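You operate a simulated robot arm through the tools that you are given. There is no shell and no other tool.

Carry out the task below with a simulated robot arm. There is one attempt and no reset: what you move stays moved.

JOB
Close both clamps, fill the drum to the blue band and switch on.
Fine: the water ends between the two blue lines; switch on last.

The check looks at the end state, three seconds after you hand in, the way a careful person would. Anything else that was tipped, shoved, dropped, spilled or broken makes it a failure.

ROBOT AND FRAMES
A 7-joint arm with a two-finger parallel gripper, fixed in place. Base frame: the origin is at the foot of the arm, x ahead of it, y to its left, z up. Units: mm, rad, N and s.
Its first joint turns from -2.897 to 2.897 rad. Payload 3.43 kg.
The tool frame sits at the grasp point between the pads (the TCP): z along the fingers, y along the line on which they close. The tips reach 30 mm beyond it. Largest opening 94 mm; finger width 28, thickness 10; the body of the gripper, 50 by 96 mm, starts 55 mm behind the TCP.
Orientation is told as [roll, pitch, yaw] about the base's x, y, z axes, in that order, counted from this pose: with the fingers straight down and closing along the base's y, the tool's x points along the base's -x, its y along +y and its z along -z.

CONTROLS
- The arm moves only by the tool arm_command. Its argument "increments" is a list of rows, each a list of 7 numbers: the opening in per cent of the stroke, from 0 (shut) to 100 (fully open), then the shift along the base's x, y, z in units of 100 mm (1.0 is 100 mm), then the turn, a rotation vector about the base's x, y, z in units of 120 degrees (1.0 is 120 degrees). In form: [[fingers, dx, dy, dz, rx, ry, rz], ...]. A call has 1 to 20 rows; each row is the pose to reach, as a shift and turn from the pose commanded when the call began. A call with a number of a shift or a turn outside -1 to 1 is refused whole. Each row takes 0.2 s and may step no farther than 50 mm and 0.15 rad from the row before; otherwise, or with a gripper value out of range, the whole call is refused. Where a pose cannot be reached the arm comes as near as it can. A force on the tool above 70 N (or 10 N above the force at the start of the call, whichever is more), or a blocked arm, ends the call early, and 0.2 s more pass. Each finger travels about 45 mm/s and halts on what it meets, pressing with about 35 N; the grip force reading is that of the motor and also rises with nothing between the fingers. The clock runs only during rows and for 0.2 s after the last one: add rows that repeat a pose to give the fingers time. It gives the time, the measured TCP pose, the force on the tool (base axes), the opening and the grip force at its end, in the units of the frame above (readings bear some noise), with the torque about the TCP (base axes, N m) and any sound that the robot's microphone picked up.
- Cameras (640 x 400 px; columns grow to the right, rows downward): "scene" is fixed at [402.6, 499.7, 1784.7]; the picture's right is [-0.77, -0.64, 0.00], its down [-0.60, 0.72, -0.35] and it looks along [0.23, -0.27, -0.94] (base axes); focal length 308 px, centre (320, 200). "wrist" rides on the gripper at [76, 14, -103] in the tool frame; the picture's right is [-0.18, 0.98, 0.00], its down [-0.75, -0.14, -0.64] and it looks along [-0.63, -0.12, 0.77] (tool axes); focal length 243 px, centre (320, 200). There is no depth. A picture from a camera that has moved, and an enlarged one, comes with that camera's place and axes in the base frame and with its lens.
- snapshot(camera): a new picture of that camera. The clock stands still meanwhile.
- zoom(camera, box): a new picture of the part [left, top, right, bottom] of that camera's present view, enlarged. The clock stands still meanwhile.
- hand_in(): hands the job in; it is judged then, once.

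Nothing tells you positions but the pictures and the camera data. Unless the task says otherwise, let go and move clear before handing in.

The tools are called after "Emit:" as name(argument=value, ...) on one line, values as JSON. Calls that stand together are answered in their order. arm_command: Moves the arm, as the interface text tells. Its arguments: {"type":"object","properties":{"increments":{"type":"array","items":{"type":"array","items":{"type":"number"}}}},"required":["increments"]} The other tools are called the same way: snapshot (camera) takes a picture; zoom (camera, box) takes an enlarged picture of a part of a camera's view; hand_in () hands the job in.

At the start:

```text
clock: 0.0
eef_pos: [334.7, 339.4, 1480.7]
orientation: [0.001, 0.0, -0.003]
force: [0.4, 1.5, 0.1]
moment: [-0.05, 0.05, 0.04]
gripper_width: 93.8
finger_force: 0.1
```

scene: 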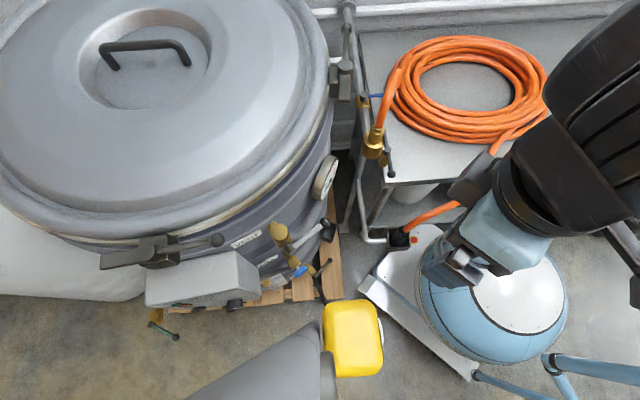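
wrist: 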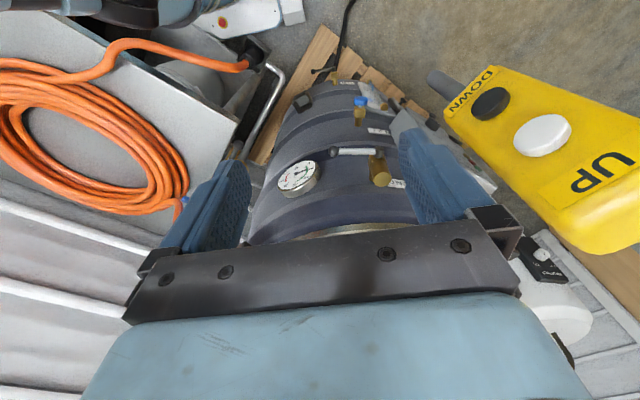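

I see a large lidded drum with two clamps on its rim, a control box, valves, a gauge and a hanging yellow UP/DOWN pendant near the camera. I'll enlarge several areas before moving anything.

Emit:
zoom(camera="scene", box=[80, 200, 400, 400])

Emit:
zoom(camera="scene", box=[220, 190, 360, 300])

Emit:
zoom(camera="scene", box=[300, 0, 460, 250])

Emit:
zoom(camera="wrist", box=[220, 60, 460, 240])

Emit:
zoom(camera="wrist", box=[420, 40, 640, 380])

```text
2.00 times, centred on (240, 300) of scene
camera zoom: at [402.6, 499.7, 1784.7], right [-0.77, -0.64, 0.0], down [-0.6, 0.72, -0.35], along [0.23, -0.27, -0.94], focal length 616 px, centre (480, 0)
```

zoom: 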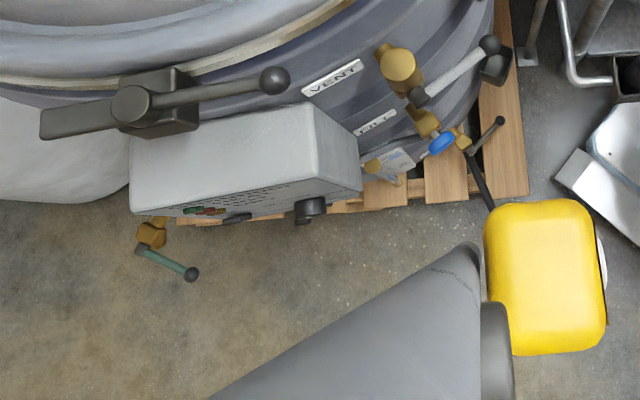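

```text
3.64 times, centred on (290, 245) of scene
camera zoom: at [402.6, 499.7, 1784.7], right [-0.77, -0.64, 0.0], down [-0.6, 0.72, -0.35], along [0.23, -0.27, -0.94], focal length 1119 px, centre (429, 36)
```

zoom: 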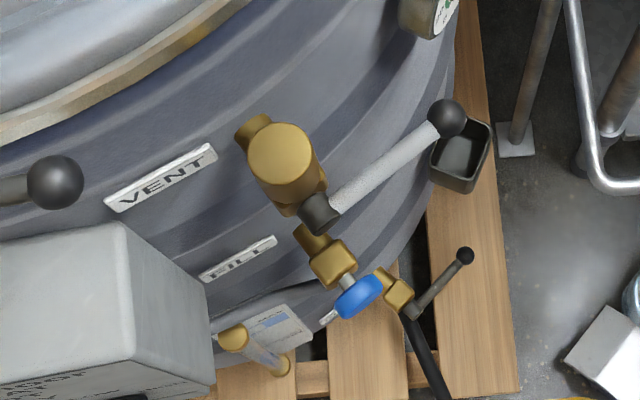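

```text
1.60 times, centred on (380, 125) of scene
camera zoom: at [402.6, 499.7, 1784.7], right [-0.77, -0.64, 0.0], down [-0.6, 0.72, -0.35], along [0.23, -0.27, -0.94], focal length 492 px, centre (224, 320)
```

zoom: 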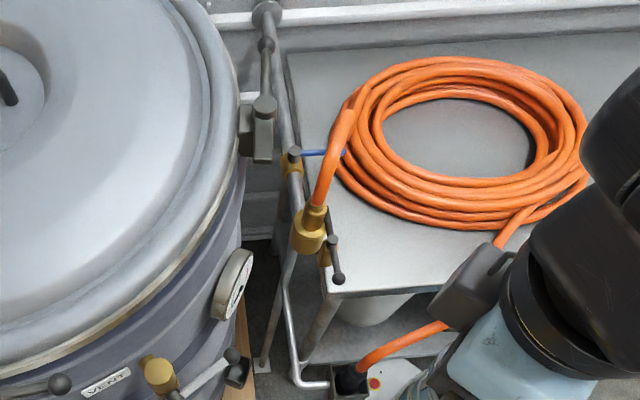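

```text
2.22 times, centred on (340, 150) of wrist
camera zoom: at [258.8, 355.7, 1582.5], right [0.18, 0.98, 0.0], down [0.75, -0.14, 0.64], along [0.63, -0.12, -0.77], focal length 539 px, centre (276, 311)
```

zoom: 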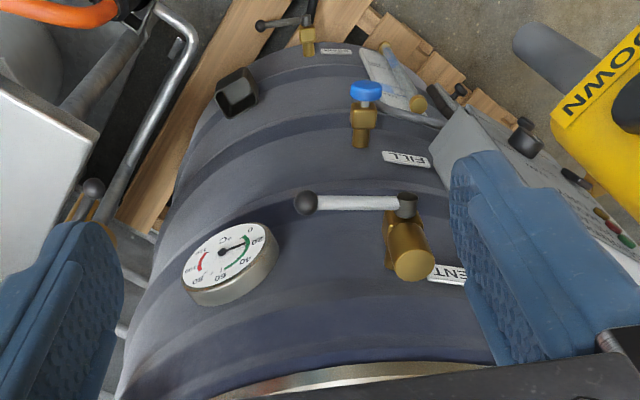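

```text
1.18 times, centred on (530, 210) of wrist
camera zoom: at [258.8, 355.7, 1582.5], right [0.18, 0.98, 0.0], down [0.75, -0.14, 0.64], along [0.63, -0.12, -0.77], focal length 285 px, centre (73, 188)
```

zoom: 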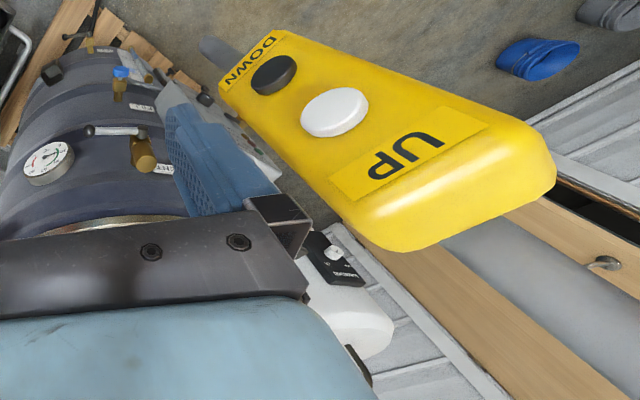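

The vent valve triangulates to about (580, 427, 1148), so the drum front is near x≈590 and the pendant is at about (365, 495, 1450). I'll shift right, away from the pendant, and go down a little for a better look at the front.

Emit:
arm_command(increments=[[100, 0, -0.3, 0, 0, 0, 0], [100, 0, -0.6, 0, 0, 0, 0], [100, 0, -0.8, -0.3, 0, 0, 0], [100, 0, -0.8, -0.6, 0, 0, 0], [100, 0, -0.8, -1.0, 0, 0, 0]])

Emit:
snapshot(camera="wrist")

Emit:
snapshot(camera="scene")

```text
clock: 1.2
eef_pos: [333.9, 259.8, 1381.8]
orientation: [-0.001, -0.001, 0.001]
force: [0.6, -0.2, -1.1]
moment: [-0.05, -0.03, -0.01]
gripper_width: 94.0
finger_force: 0.1
```

```text
taken
camera wrist: at [257.9, 274.8, 1483.7], right [0.18, 0.98, 0.0], down [0.75, -0.14, 0.64], along [0.63, -0.12, -0.77], focal length 243 px, centre (320, 200)
```

wrist: 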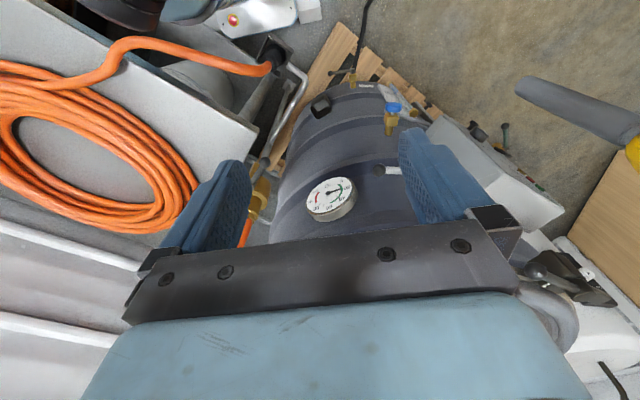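

```text
taken
```

scene: 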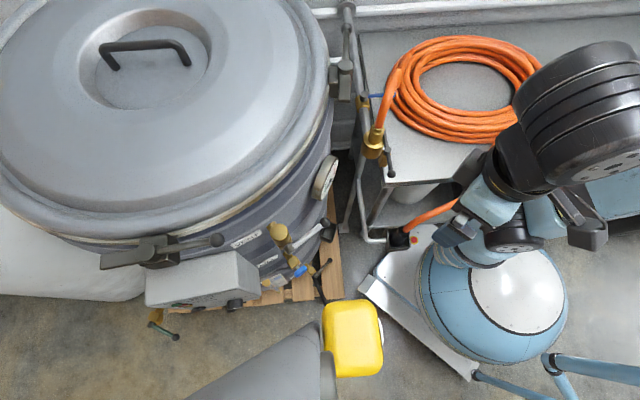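

I need a more level view of the drum front. I'll tilt the tool about 43° forward and lower it, keeping well clear of the drum.

Emit:
arm_command(increments=[[100, 0, 0.1, -0.2, 0, -0.06, 0], [100, 0, 0.2, -0.4, 0, -0.12, 0], [100, 0, 0.3, -0.6, 0, -0.18, 0], [100, 0, 0.4, -0.8, 0, -0.24, 0], [100, 0, 0.5, -0.9, 0, -0.3, 0], [100, 0, 0.6, -1.0, 0, -0.36, 0]])

Emit:
snapshot(camera="wrist")

Emit:
snapshot(camera="scene")

```text
clock: 2.6
eef_pos: [334.7, 320.5, 1278.6]
orientation: [0.0, -0.756, 0.0]
force: [0.1, 0.4, -0.1]
moment: [0.0, 0.03, 0.02]
gripper_width: 93.9
finger_force: 0.0
```

```text
taken
camera wrist: at [209.7, 335.0, 1303.0], right [0.13, 0.98, 0.13], down [0.11, -0.14, 0.98], along [0.98, -0.12, -0.13], focal length 243 px, centre (320, 200)
```

wrist: 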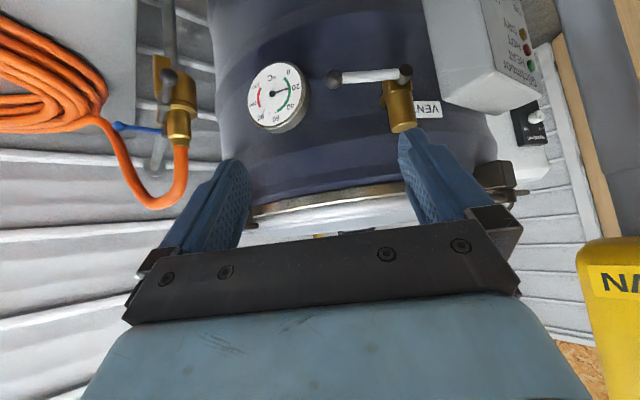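

```text
taken
```

scene: 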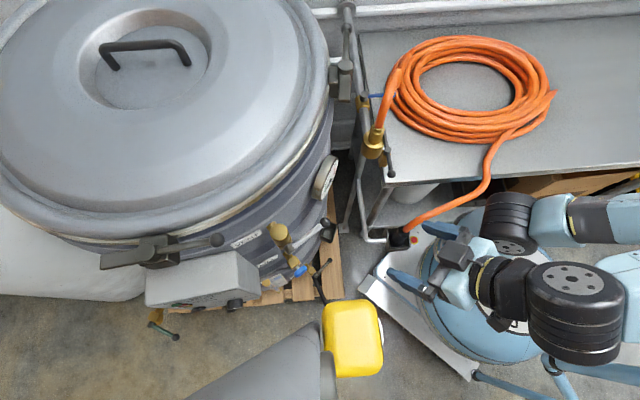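

This level view is good (it's upside down). I'll enlarge the gauge, vent and control box areas here.

Emit:
zoom(camera="wrist", box=[420, 0, 560, 220])

Emit:
zoom(camera="wrist", box=[230, 40, 450, 150])

Emit:
zoom(camera="wrist", box=[80, 0, 240, 230])

```text
1.82 times, centred on (490, 110) of wrist
camera zoom: at [209.7, 335.0, 1303.0], right [0.13, 0.98, 0.13], down [0.11, -0.14, 0.98], along [0.98, -0.12, -0.13], focal length 441 px, centre (11, 364)
```

zoom: 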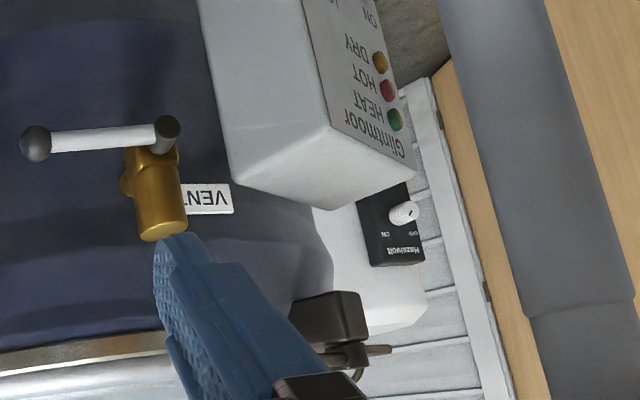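

```text
2.91 times, centred on (340, 95) of wrist
camera zoom: at [209.7, 335.0, 1303.0], right [0.13, 0.98, 0.13], down [0.11, -0.14, 0.98], along [0.98, -0.12, -0.13], focal length 706 px, centre (262, 506)
```

zoom: 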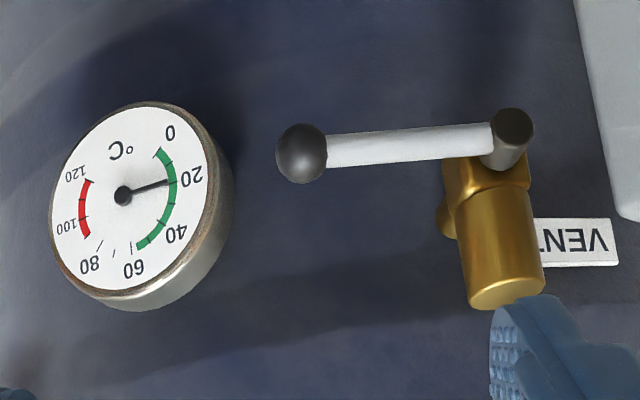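

```text
1.74 times, centred on (160, 115) of wrist
camera zoom: at [209.7, 335.0, 1303.0], right [0.13, 0.98, 0.13], down [0.11, -0.14, 0.98], along [0.98, -0.12, -0.13], focal length 422 px, centre (598, 348)
```

zoom: 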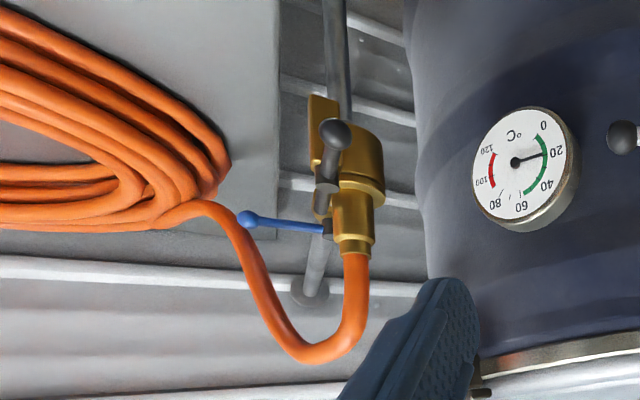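

The gauge reads about 20 °C, the vent lever is crosswise, and a "Glintmoor" box has HEAT/HOT/DRY lamps. I'll lower the camera to see the fill valve, sight glass and lower fittings.

Emit:
arm_command(increments=[[100, 0, 0, -0.4, 0, 0, 0], [100, 0, 0, -0.8, 0, 0, 0], [100, 0, 0, -1.0, 0, 0, 0]])

Emit:
arm_command(increments=[[100, 0, 0, -0.4, 0, 0, 0], [100, 0, 0, -0.8, 0, 0, 0], [100, 0, 0, -1.0, 0, 0, 0]])

Emit:
snapshot(camera="wrist")

Emit:
zoom(camera="wrist", box=[320, 0, 560, 150])

Emit:
zoom(camera="wrist", box=[160, 0, 400, 150])

```text
clock: 3.4
eef_pos: [336.2, 319.5, 1179.4]
orientation: [0.003, -0.747, -0.008]
force: [-0.1, -0.2, -0.4]
moment: [0.04, 0.02, 0.02]
gripper_width: 93.9
finger_force: 0.1
```

```text
clock: 4.2
eef_pos: [340.8, 312.2, 1075.0]
orientation: [0.007, -0.735, -0.018]
force: [0.4, -0.2, 0.3]
moment: [0.05, 0.02, 0.0]
gripper_width: 93.8
finger_force: 0.0
```

```text
taken
camera wrist: at [215.9, 329.5, 1100.4], right [0.15, 0.98, 0.13], down [0.13, -0.15, 0.98], along [0.98, -0.13, -0.15], focal length 243 px, centre (320, 200)
```

wrist: 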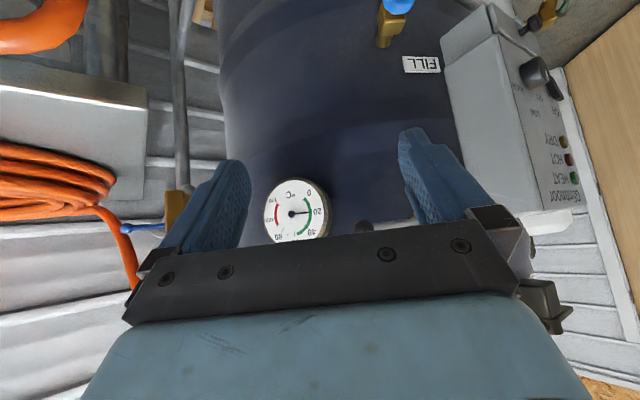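

```text
2.67 times, centred on (440, 75) of wrist
camera zoom: at [215.9, 329.5, 1100.4], right [0.15, 0.98, 0.13], down [0.13, -0.15, 0.98], along [0.98, -0.13, -0.15], focal length 647 px, centre (0, 533)
```

zoom: 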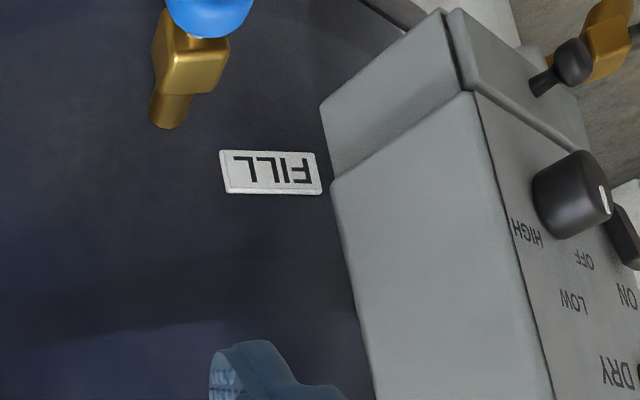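

```text
2.67 times, centred on (280, 75) of wrist
camera zoom: at [215.9, 329.5, 1100.4], right [0.15, 0.98, 0.13], down [0.13, -0.15, 0.98], along [0.98, -0.13, -0.15], focal length 647 px, centre (427, 533)
```

zoom: 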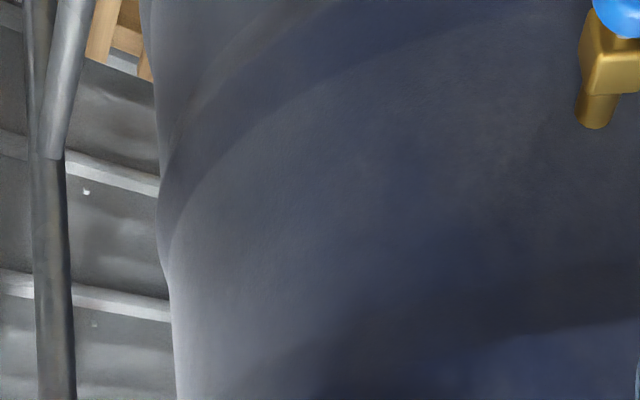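

The FILL valve has a blue knob, and the box has a HIGH/OFF/LOW selector knob plus an ON switch. I'll tilt the camera back down to see the lower part of the drum.

Emit:
arm_command(increments=[[100, 0, 0, 0, 0, 0.06, 0], [100, 0, 0, 0, 0, 0.12, 0], [100, 0, 0, 0, 0, 0.18, 0], [100, 0, 0, 0, 0, 0.24, 0]])

Emit:
snapshot(camera="wrist")

Emit:
zoom(camera="wrist", box=[320, 0, 640, 200])

Emit:
zoom(camera="wrist", box=[330, 20, 450, 120])

Emit:
zoom(camera="wrist", box=[440, 20, 600, 160])

```text
clock: 5.2
eef_pos: [335.8, 320.4, 1079.7]
orientation: [0.0, -0.251, 0.0]
force: [-0.5, 0.3, 0.0]
moment: [-0.04, -0.03, 0.0]
gripper_width: 94.0
finger_force: 0.1
```

```text
taken
camera wrist: at [236.3, 335.6, 1160.1], right [0.18, 0.98, 0.05], down [0.57, -0.14, 0.81], along [0.8, -0.12, -0.59], focal length 243 px, centre (320, 200)
```

wrist: 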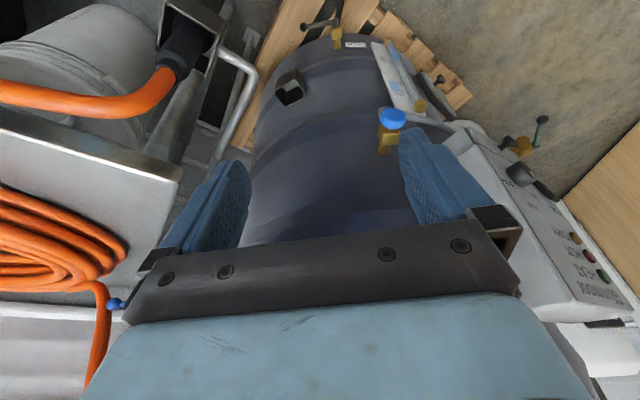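

```text
2.00 times, centred on (480, 100) of wrist
camera zoom: at [236.3, 335.6, 1160.1], right [0.18, 0.98, 0.05], down [0.57, -0.14, 0.81], along [0.8, -0.12, -0.59], focal length 485 px, centre (0, 400)
```

zoom: 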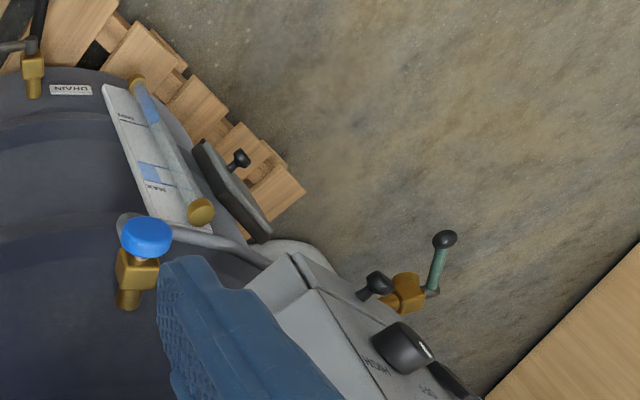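

```text
4.00 times, centred on (390, 70) of wrist
camera zoom: at [236.3, 335.6, 1160.1], right [0.18, 0.98, 0.05], down [0.57, -0.14, 0.81], along [0.8, -0.12, -0.59], focal length 970 px, centre (40, 720)
```

zoom: 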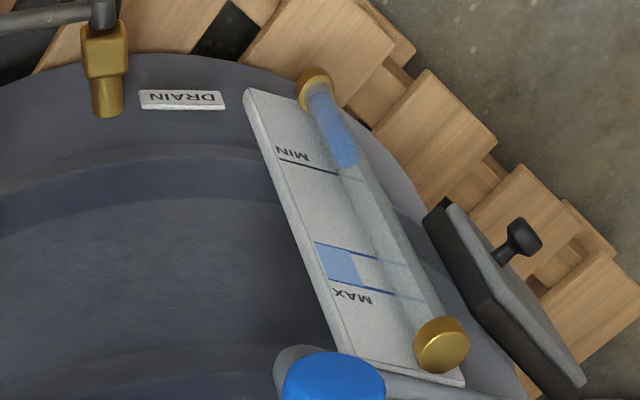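

```text
2.86 times, centred on (520, 90) of wrist
camera zoom: at [236.3, 335.6, 1160.1], right [0.18, 0.98, 0.05], down [0.57, -0.14, 0.81], along [0.8, -0.12, -0.59], focal length 693 px, centre (-251, 514)
```

zoom: 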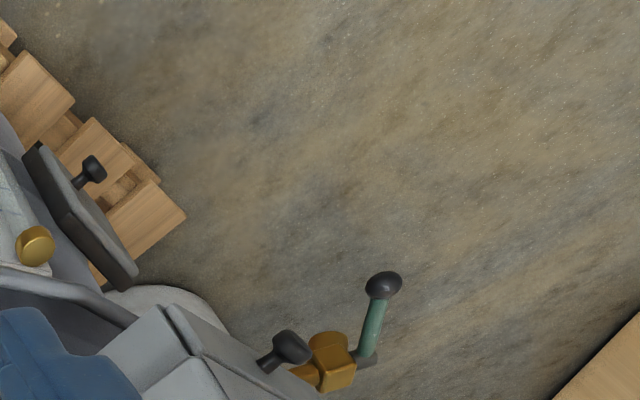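

The sight glass shows water just below MIN, with the blue band below MAX as the target. I'll shift left and back to see the control panel face, staying clear of the hanging column near (415, 544).

Emit:
arm_command(increments=[[100, -0.3, 0.2, 0, 0, 0, 0], [100, -0.6, 0.5, 0, 0, -0.05, 0], [100, -0.9, 0.8, -0.2, 0, -0.1, 0], [100, -1.0, 1.0, -0.5, 0, -0.12, 0], [100, -1.0, 1.0, -0.7, 0, -0.12, 0]])

Emit:
snapshot(camera="wrist")

Emit:
snapshot(camera="scene")

```text
clock: 6.3
eef_pos: [250.5, 418.2, 1031.6]
orientation: [0.056, -0.342, -0.05]
force: [-0.7, 1.1, 0.6]
moment: [-0.03, -0.01, 0.0]
gripper_width: 94.0
finger_force: 0.1
stopped in row 5: the arm was blocked; the commanded pose is now the measured one
```

```text
taken
camera wrist: at [144.7, 433.1, 1103.8], right [0.2, 0.97, 0.12], down [0.49, -0.2, 0.85], along [0.85, -0.12, -0.52], focal length 243 px, centre (320, 200)
```

wrist: 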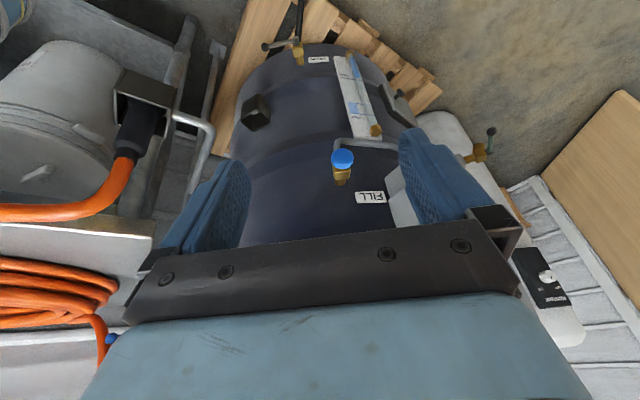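

```text
taken
```

scene: 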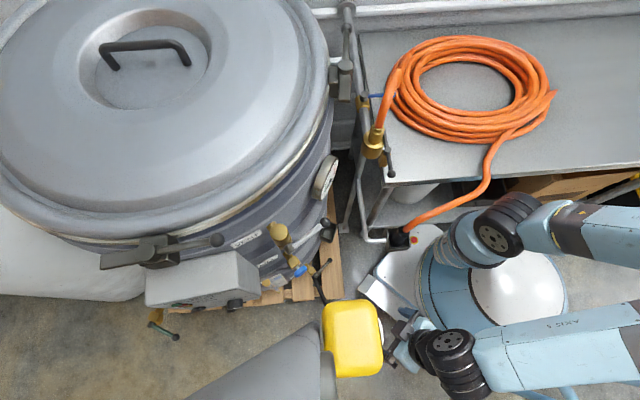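

The arm can't retract further here, probably a joint limit, but zooms render sharply. I'll use tight zooms on the fittings from this pose and on the clamps from the scene camera.

Emit:
zoom(camera="wrist", box=[325, 40, 425, 140])

Emit:
zoom(camera="wrist", box=[320, 120, 400, 210])

Emit:
zoom(camera="wrist", box=[220, 10, 360, 130])

Emit:
zoom(camera="wrist", box=[420, 100, 600, 340])

Emit:
zoom(camera="scene", box=[90, 215, 240, 290])

Emit:
zoom(camera="scene", box=[300, 40, 400, 190])

Emit:
zoom(camera="scene", box=[130, 240, 270, 350])

```text
4.00 times, centred on (375, 90) of wrist
camera zoom: at [144.7, 433.1, 1103.8], right [0.2, 0.97, 0.12], down [0.49, -0.2, 0.85], along [0.85, -0.12, -0.52], focal length 970 px, centre (100, 640)
```

zoom: 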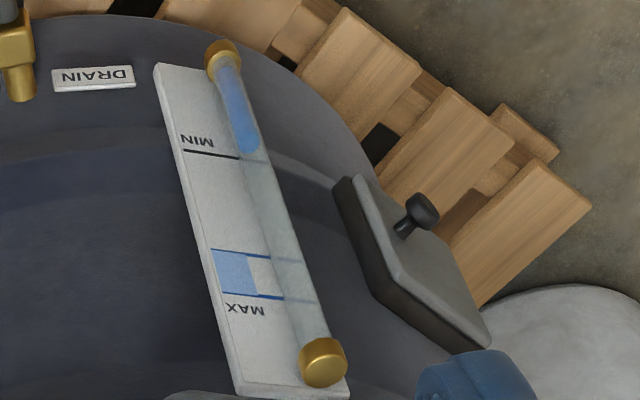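

```text
4.44 times, centred on (360, 165) of wrist
camera zoom: at [144.7, 433.1, 1103.8], right [0.2, 0.97, 0.12], down [0.49, -0.2, 0.85], along [0.85, -0.12, -0.52], focal length 1078 px, centre (142, 356)
```

zoom: 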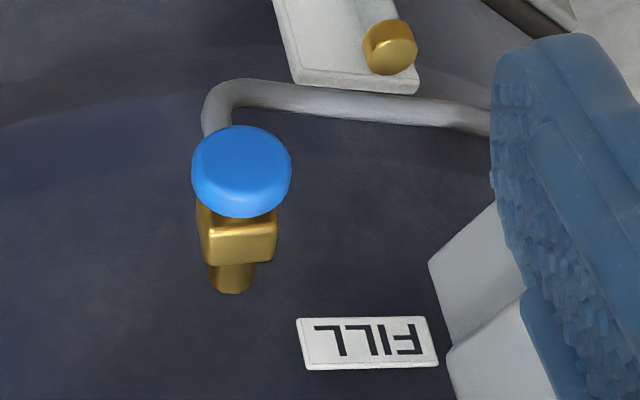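

```text
3.33 times, centred on (290, 70) of wrist
camera zoom: at [144.7, 433.1, 1103.8], right [0.2, 0.97, 0.12], down [0.49, -0.2, 0.85], along [0.85, -0.12, -0.52], focal length 809 px, centre (420, 633)
```

zoom: 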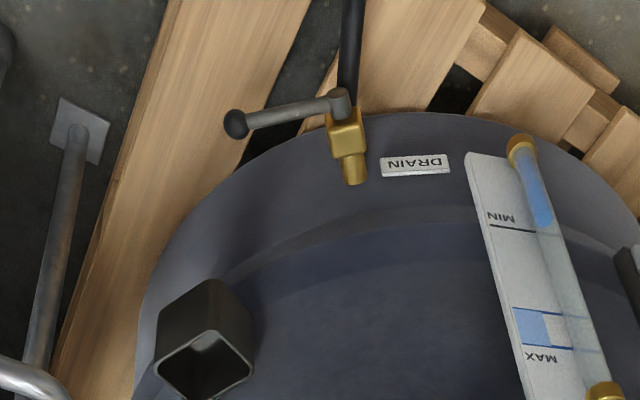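

```text
1.67 times, centred on (510, 220) of wrist
camera zoom: at [144.7, 433.1, 1103.8], right [0.2, 0.97, 0.12], down [0.49, -0.2, 0.85], along [0.85, -0.12, -0.52], focal length 404 px, centre (3, 167)
```

zoom: 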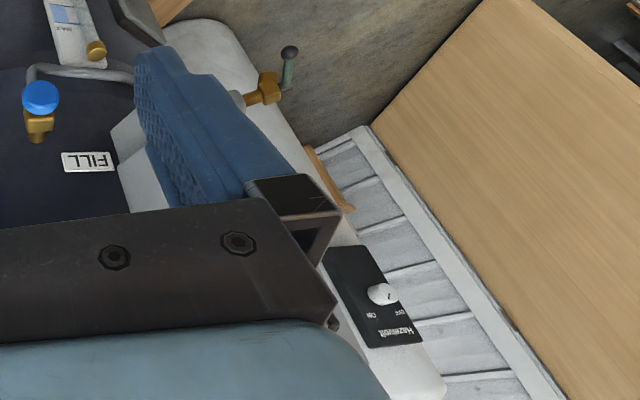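

```text
4.27 times, centred on (165, 252) of scene
camera zoom: at [402.6, 499.7, 1784.7], right [-0.77, -0.64, 0.0], down [-0.6, 0.72, -0.35], along [0.23, -0.27, -0.94], focal length 1313 px, centre (981, -24)
```

zoom: 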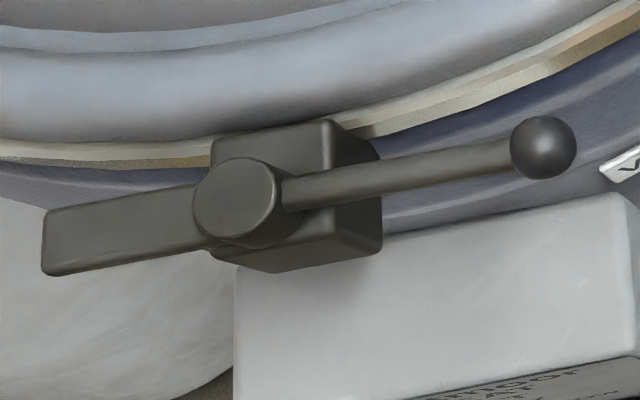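

```text
2.67 times, centred on (350, 115) of scene
camera zoom: at [402.6, 499.7, 1784.7], right [-0.77, -0.64, 0.0], down [-0.6, 0.72, -0.35], along [0.23, -0.27, -0.94], focal length 821 px, centre (240, 427)
```

zoom: 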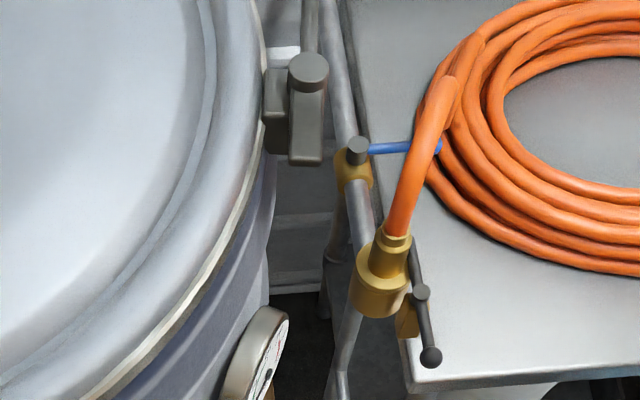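

```text
3.64 times, centred on (200, 295) of scene
camera zoom: at [402.6, 499.7, 1784.7], right [-0.77, -0.64, 0.0], down [-0.6, 0.72, -0.35], along [0.23, -0.27, -0.94], focal length 1119 px, centre (756, -146)
```

zoom: 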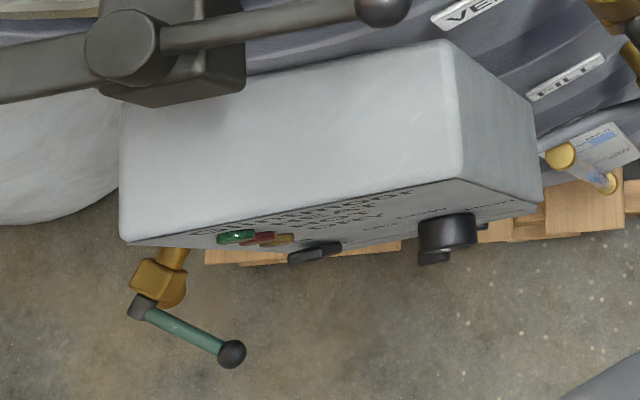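

Clamp dogs sit along the rim with the handles opposite, so each needs a 90° clockwise turn seen from above. I'll go lower and pass under the hanging column to see the control panel face.

Emit:
arm_command(increments=[[100, 0.3, -0.2, 0, -0.005, -0.04, -0.02], [100, 0.7, -0.2, 0, -0.01, -0.08, -0.05], [100, 0.9, -0.1, -0.3, -0.015, -0.12, -0.08], [100, 1.0, 0.0, -0.6, -0.02, -0.16, -0.1], [100, 1.0, 0.0, -1.0, -0.027, -0.19, -0.12]])

Emit:
snapshot(camera="wrist")

Emit:
snapshot(camera="scene")

```text
clock: 7.2
eef_pos: [304.9, 421.5, 1005.2]
orientation: [0.126, -0.407, -0.177]
force: [-0.5, -0.2, 0.2]
moment: [-0.01, -0.07, 0.0]
gripper_width: 93.9
finger_force: 0.0
stopped in row 4: the arm was blocked; the commanded pose is now the measured one
```

```text
taken
camera wrist: at [195.9, 443.5, 1070.1], right [0.29, 0.94, 0.19], down [0.4, -0.3, 0.87], along [0.87, -0.18, -0.46], focal length 243 px, centre (320, 200)
```

wrist: 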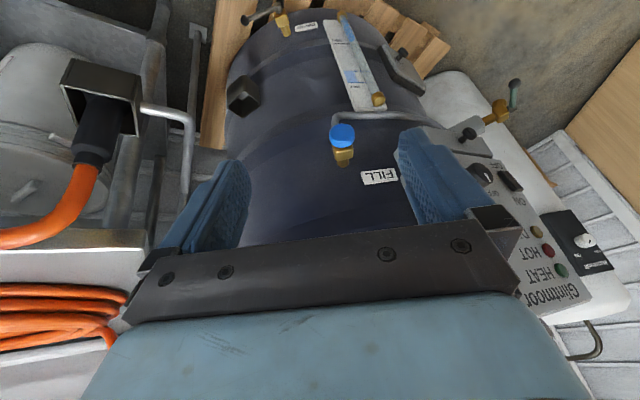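

```text
taken
```

scene: 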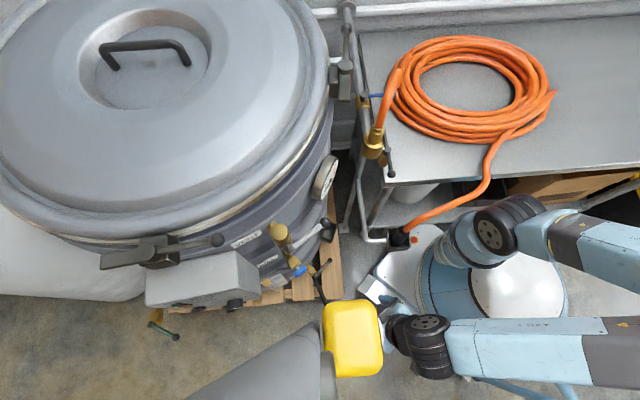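

The panel is visible from here. I'll enlarge the panel, the green valve and the sight glass.

Emit:
zoom(camera="wrist", box=[430, 110, 600, 310])

Emit:
zoom(camera="wrist", box=[440, 70, 560, 210])

Emit:
zoom(camera="wrist", box=[540, 190, 640, 290])

Emit:
zoom(camera="wrist", box=[320, 90, 480, 200])

```text
2.00 times, centred on (515, 210) of wrist
camera zoom: at [195.9, 443.5, 1070.1], right [0.29, 0.94, 0.19], down [0.4, -0.3, 0.87], along [0.87, -0.18, -0.46], focal length 485 px, centre (-70, 180)
```

zoom: 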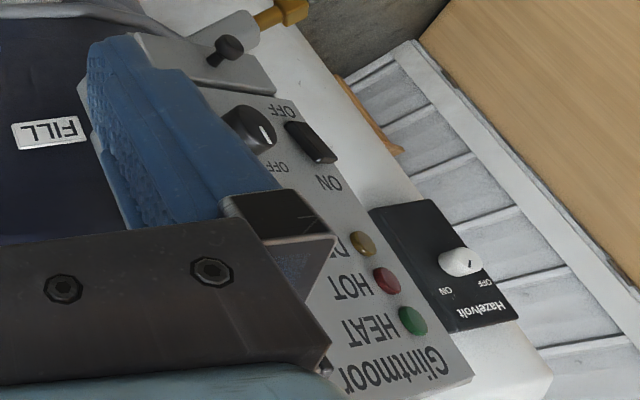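

```text
2.86 times, centred on (500, 140) of wrist
camera zoom: at [195.9, 443.5, 1070.1], right [0.29, 0.94, 0.19], down [0.4, -0.3, 0.87], along [0.87, -0.18, -0.46], focal length 693 px, centre (-194, 371)
```

zoom: 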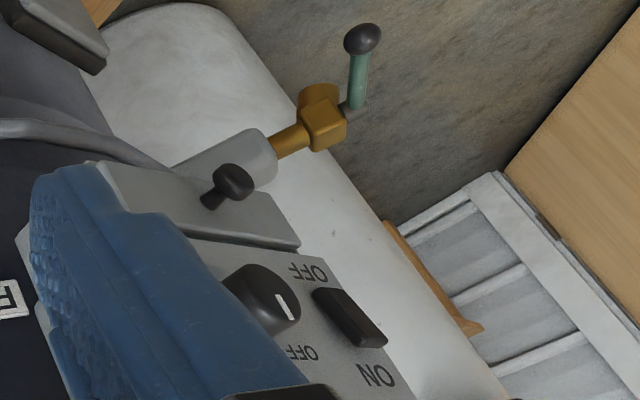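

```text
4.00 times, centred on (590, 240) of wrist
camera zoom: at [195.9, 443.5, 1070.1], right [0.29, 0.94, 0.19], down [0.4, -0.3, 0.87], along [0.87, -0.18, -0.46], focal length 970 px, centre (-760, 40)
```

zoom: 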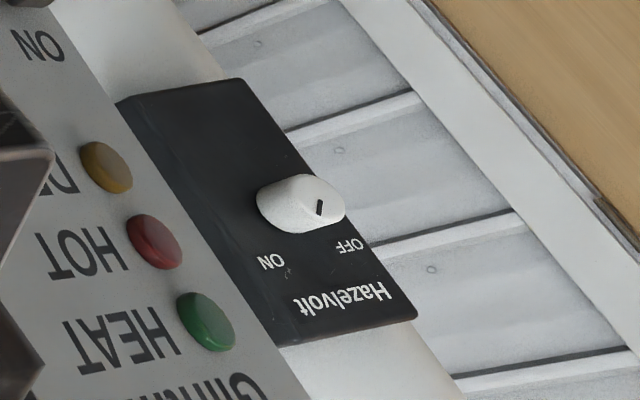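

```text
3.64 times, centred on (400, 145) of wrist
camera zoom: at [195.9, 443.5, 1070.1], right [0.29, 0.94, 0.19], down [0.4, -0.3, 0.87], along [0.87, -0.18, -0.46], focal length 882 px, centre (29, 400)
```

zoom: 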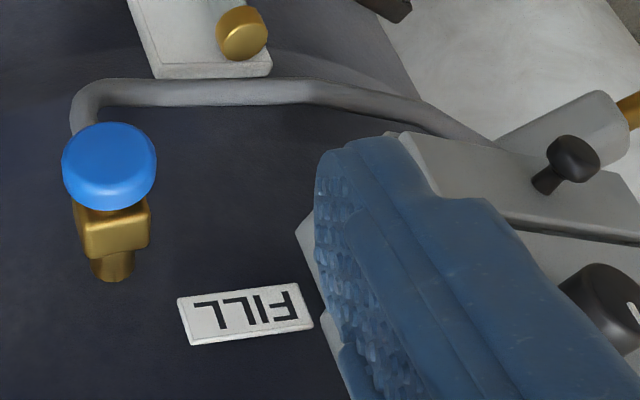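

The panel has an ON/OFF rocker, a LOW/OFF/HIGH knob and three lamps; the FILL line runs to a small cylinder with the green-lever valve. I'll move farther out, away from the joint limit, for a clearer view of the panel.

Emit:
arm_command(increments=[[100, 0.4, -0.1, 0, -0.0, 0.0, 0], [100, 0.8, -0.1, -0.1, -0.02, -0.02, -0.02], [100, 1.0, -0.1, -0.3, -0.04, -0.04, -0.06], [100, 1.0, 0.0, -0.5, -0.07, -0.07, -0.1], [100, 1.0, 0.15, -0.75, -0.096, -0.11, -0.145]])

Emit:
snapshot(camera="wrist")

Emit:
snapshot(camera="scene")

```text
clock: 8.2
eef_pos: [398.5, 422.2, 998.5]
orientation: [0.154, -0.347, -0.328]
force: [-0.2, 1.2, -0.9]
moment: [-0.07, -0.01, -0.03]
gripper_width: 94.2
finger_force: 0.0
stopped in row 4: the arm was blocked; the commanded pose is now the measured one
```

```text
taken
camera wrist: at [297.8, 456.1, 1070.8], right [0.43, 0.88, 0.21], down [0.4, -0.39, 0.83], along [0.81, -0.27, -0.52], focal length 243 px, centre (320, 200)
```

wrist: 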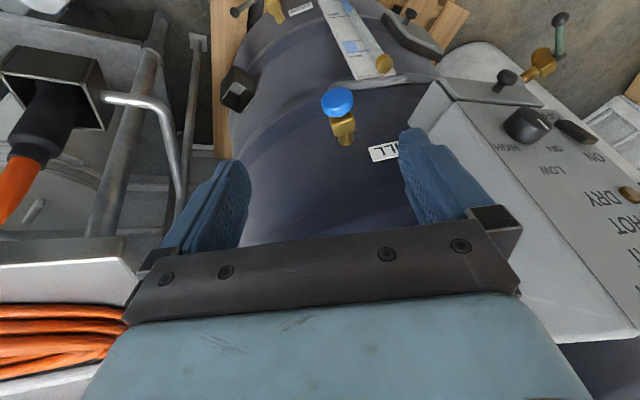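

```text
taken
```

scene: 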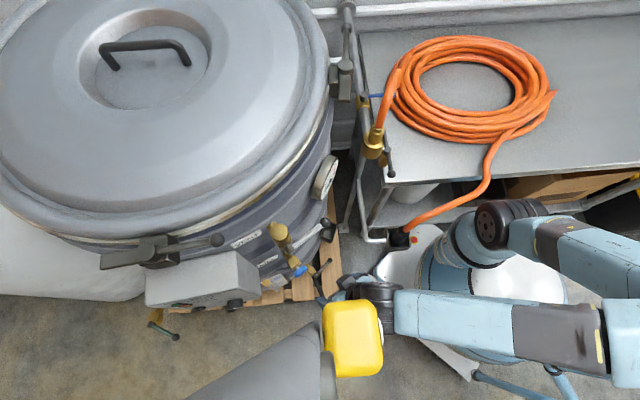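

Something limits the tilted poses close in, likely a folded elbow. The panel is fairly visible from here, so I'll zoom now.

Emit:
zoom(camera="wrist", box=[460, 90, 640, 250])

Emit:
zoom(camera="wrist", box=[320, 60, 440, 170])

Emit:
zoom(camera="wrist", box=[470, 0, 600, 130])

Emit:
zoom(camera="scene", box=[300, 250, 460, 390])

```text
2.50 times, centred on (550, 170) of wrist
camera zoom: at [297.8, 456.1, 1070.8], right [0.43, 0.88, 0.21], down [0.4, -0.39, 0.83], along [0.81, -0.27, -0.52], focal length 606 px, centre (-255, 275)
```

zoom: 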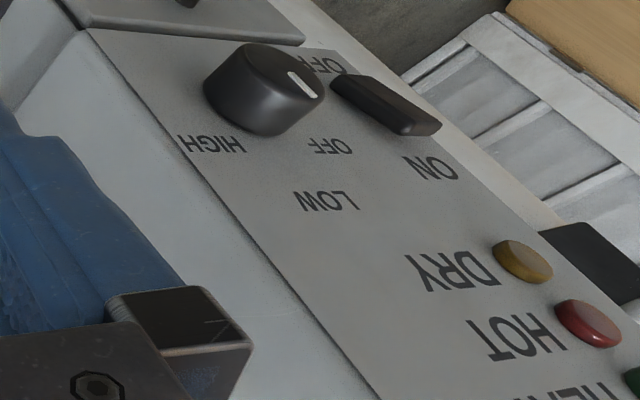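

```text
3.64 times, centred on (380, 115) of wrist
camera zoom: at [297.8, 456.1, 1070.8], right [0.43, 0.88, 0.21], down [0.4, -0.39, 0.83], along [0.81, -0.27, -0.52], focal length 882 px, centre (102, 509)
```

zoom: 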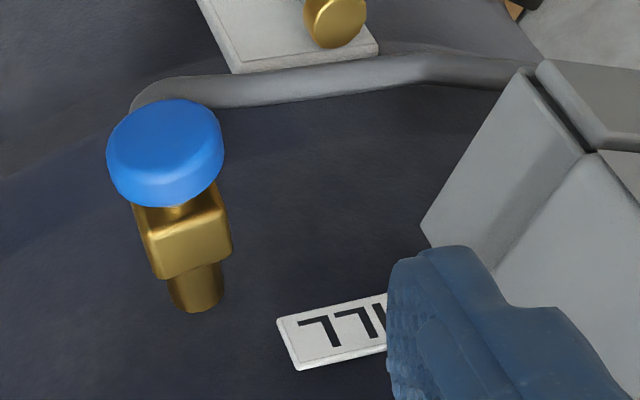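

```text
3.08 times, centred on (535, 65) of wrist
camera zoom: at [297.8, 456.1, 1070.8], right [0.43, 0.88, 0.21], down [0.4, -0.39, 0.83], along [0.81, -0.27, -0.52], focal length 746 px, centre (-342, 615)
```

zoom: 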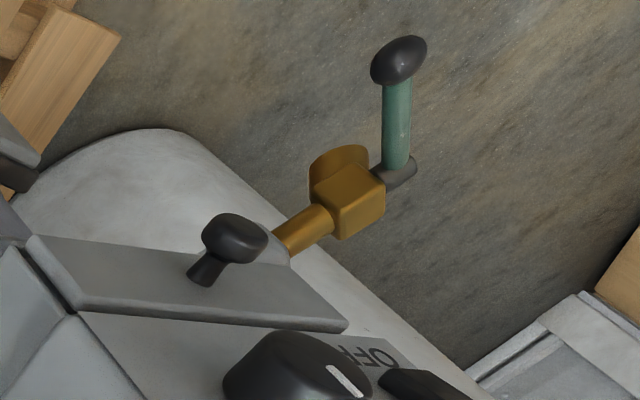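

```text
2.86 times, centred on (380, 320) of scene
camera zoom: at [402.6, 499.7, 1784.7], right [-0.77, -0.64, 0.0], down [-0.6, 0.72, -0.35], along [0.23, -0.27, -0.94], focal length 880 px, centre (149, -143)
```

zoom: 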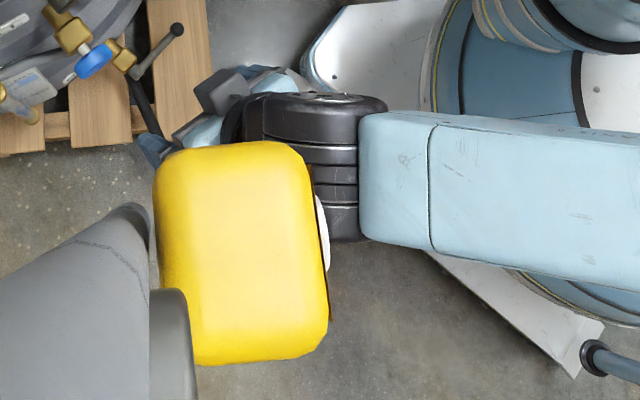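

From this view the knob is arranged OFF, LOW, HIGH clockwise, and the rocker is at OFF. Next I'll back out to the right and up with the tool vertical, to study the clamps from above.

Emit:
arm_command(increments=[[100, 0, -0.2, 0.1, 0, 0.0, 0], [100, 0, -0.5, 0.3, -0.01, 0.04, 0.03], [100, 0, -0.8, 0.5, -0.02, 0.09, 0.07], [100, 0, -1.0, 0.8, -0.03, 0.14, 0.11], [100, 0, -1.0, 1.0, -0.046, 0.178, 0.144]])

Emit:
arm_command(increments=[[100, 0, -0.2, 0.4, 0, 0.0, 0], [100, 0, -0.4, 0.8, 0, 0.0, 0], [100, 0, -0.6, 1.0, 0, 0.0, 0]])

Emit:
arm_command(increments=[[100, 0, 0, 0.4, 0, 0.0, 0], [100, 0, 0, 0.8, 0, 0.0, 0], [100, 0, 0, 1.0, 0, 0.0, 0]])

Emit:
arm_command(increments=[[100, 0, 0, 0.4, 0, 0.0, 0], [100, 0, 0, 0.8, 0, 0.0, 0], [100, 0, 0, 1.0, 0, 0.0, 0]])

Emit:
snapshot(camera="wrist")

Emit:
snapshot(camera="scene")

```text
clock: 9.4
eef_pos: [398.7, 321.7, 1097.0]
orientation: [-0.008, -0.005, 0.014]
force: [-0.4, 0.6, -0.7]
moment: [-0.04, -0.02, -0.02]
gripper_width: 93.9
finger_force: 0.0
```

```text
clock: 10.2
eef_pos: [399.4, 260.1, 1195.2]
orientation: [-0.006, -0.004, 0.013]
force: [-0.2, -0.9, -0.3]
moment: [0.0, 0.0, -0.02]
gripper_width: 93.8
finger_force: 0.1
```

```text
clock: 11.0
eef_pos: [397.8, 262.2, 1296.3]
orientation: [-0.008, -0.005, 0.01]
force: [-0.5, -0.1, -0.9]
moment: [-0.01, -0.01, 0.01]
gripper_width: 94.1
finger_force: 0.2
```

```text
clock: 11.8
eef_pos: [399.7, 259.6, 1397.8]
orientation: [-0.006, -0.006, 0.011]
force: [0.1, -1.1, 0.5]
moment: [-0.01, 0.01, -0.01]
gripper_width: 94.0
finger_force: 0.1
```

```text
taken
camera wrist: at [322.5, 275.8, 1500.1], right [0.17, 0.98, -0.01], down [0.75, -0.13, 0.65], along [0.64, -0.12, -0.76], focal length 243 px, centre (320, 200)
```

wrist: 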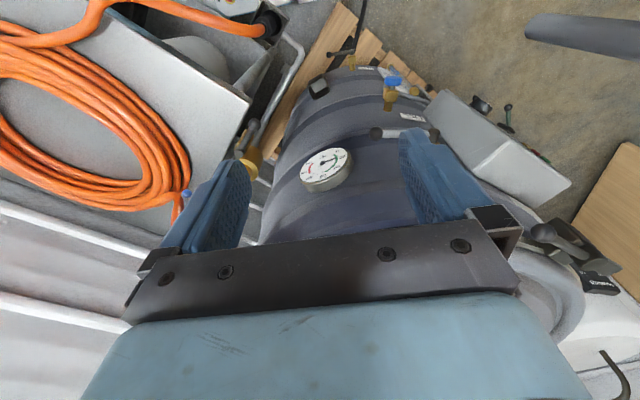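

```text
taken
```

scene: 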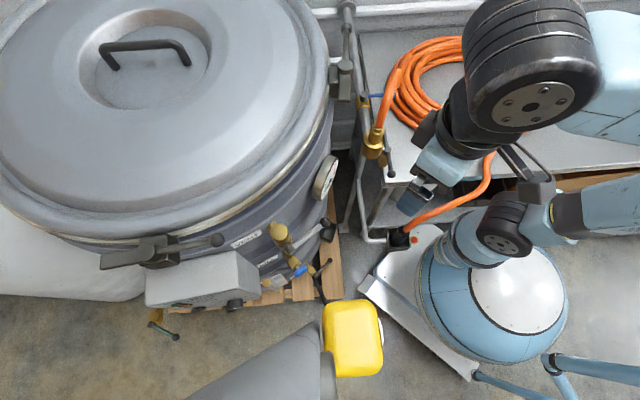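

I now have a good view of clamp 1 from above. I'll zoom in to measure it.

Emit:
zoom(camera="wrist", box=[490, 180, 640, 330])

Emit:
zoom(camera="wrist", box=[360, 60, 600, 240])

```text
2.67 times, centred on (565, 255) of wrist
camera zoom: at [322.5, 275.8, 1500.1], right [0.17, 0.98, -0.01], down [0.75, -0.13, 0.65], along [0.64, -0.12, -0.76], focal length 647 px, centre (-333, 53)
```

zoom: 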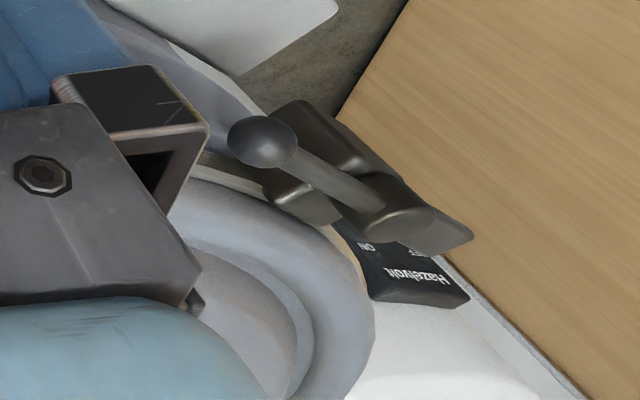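

```text
2.22 times, centred on (480, 150) of wrist
camera zoom: at [322.5, 275.8, 1500.1], right [0.17, 0.98, -0.01], down [0.75, -0.13, 0.65], along [0.64, -0.12, -0.76], focal length 539 px, centre (-36, 311)
```

zoom: 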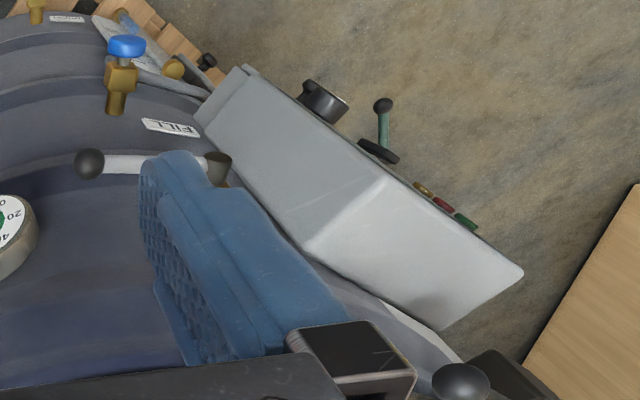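

Clamp 1's ball is about (608, 519, 1286) and its pivot about (672, 604, 1300). Next I'll look at clamp 2 from above, near (687, 76).

Emit:
arm_command(increments=[[100, 0.3, -0.3, 0.2, 0, 0, 0], [100, 0.6, -0.6, 0.3, 0, 0, 0], [100, 0.9, -0.9, 0.3, 0, 0, 0], [100, 1.0, -1.0, 0.3, 0, 0, 0]])

Emit:
arm_command(increments=[[100, 0.3, -0.3, 0, 0, 0, 0], [100, 0.5, -0.6, 0, 0, 0, 0], [100, 0.5, -0.6, 0, 0, 0, 0]])

Emit:
snapshot(camera="wrist")

Emit:
snapshot(camera="scene")

```text
clock: 12.8
eef_pos: [496.2, 160.9, 1427.1]
orientation: [-0.007, -0.004, 0.012]
force: [-0.9, 0.4, -0.4]
moment: [0.02, 0.01, -0.01]
gripper_width: 94.0
finger_force: 0.1
```

```text
clock: 13.6
eef_pos: [549.2, 102.1, 1426.4]
orientation: [-0.006, -0.005, 0.012]
force: [0.1, 0.3, 0.0]
moment: [0.04, -0.03, -0.01]
gripper_width: 94.0
finger_force: 0.0
```

```text
taken
camera wrist: at [472.3, 117.1, 1528.7], right [0.17, 0.98, -0.01], down [0.75, -0.13, 0.65], along [0.64, -0.12, -0.76], focal length 243 px, centre (320, 200)
```

wrist: 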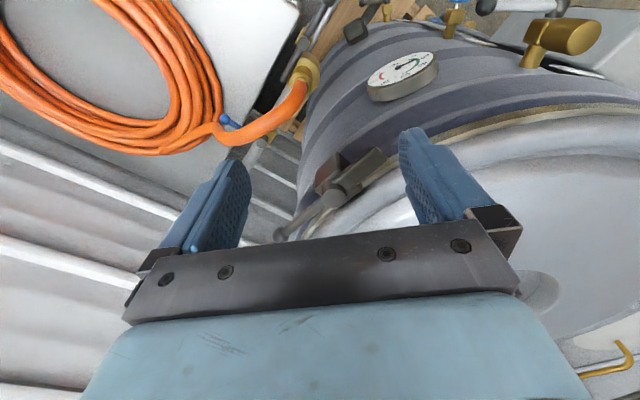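

```text
taken
```

scene: 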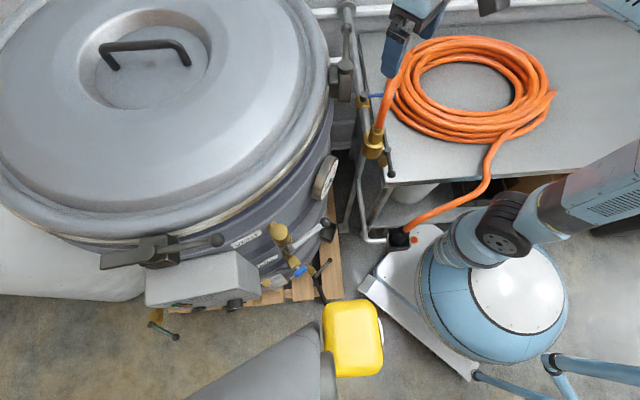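

Emit:
zoom(camera="wrist", box=[260, 130, 420, 250])

Emit:
zoom(camera="scene", box=[310, 0, 390, 120])

Emit:
zoom(camera="wrist", box=[360, 0, 640, 120])

```text
3.33 times, centred on (340, 190) of wrist
camera zoom: at [472.3, 117.1, 1528.7], right [0.17, 0.98, -0.01], down [0.75, -0.13, 0.65], along [0.64, -0.12, -0.76], focal length 809 px, centre (253, 233)
```

zoom: 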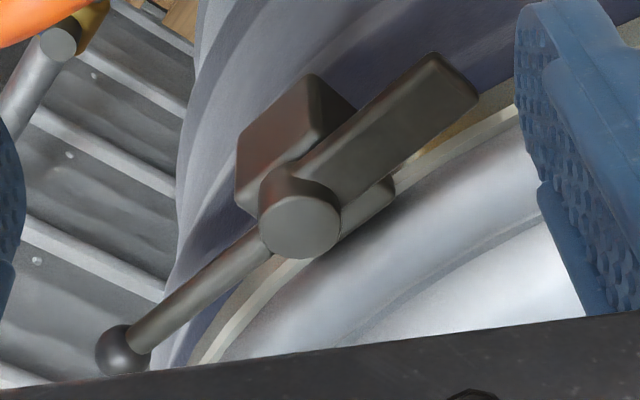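

```text
3.33 times, centred on (350, 60) of scene
camera zoom: at [402.6, 499.7, 1784.7], right [-0.77, -0.64, 0.0], down [-0.6, 0.72, -0.35], along [0.23, -0.27, -0.94], focal length 1026 px, centre (220, 667)
```

zoom: 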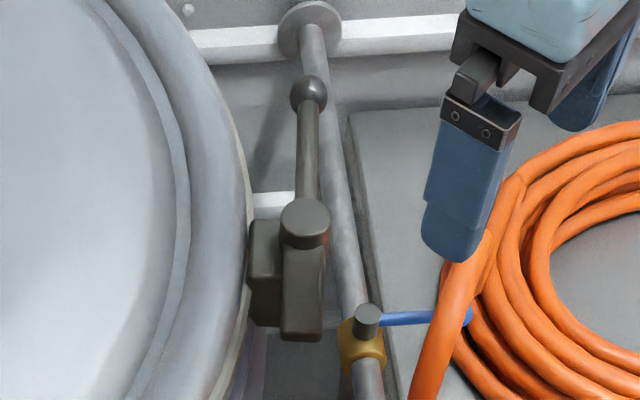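

```text
2.29 times, centred on (500, 60) of wrist
camera zoom: at [472.3, 117.1, 1528.7], right [0.17, 0.98, -0.01], down [0.75, -0.13, 0.65], along [0.64, -0.12, -0.76], focal length 555 px, centre (-91, 520)
```

zoom: 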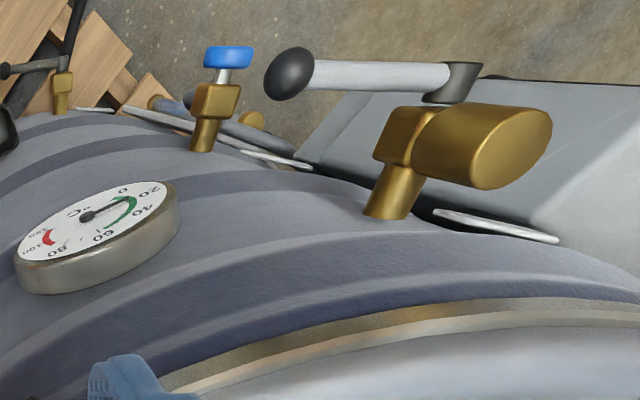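

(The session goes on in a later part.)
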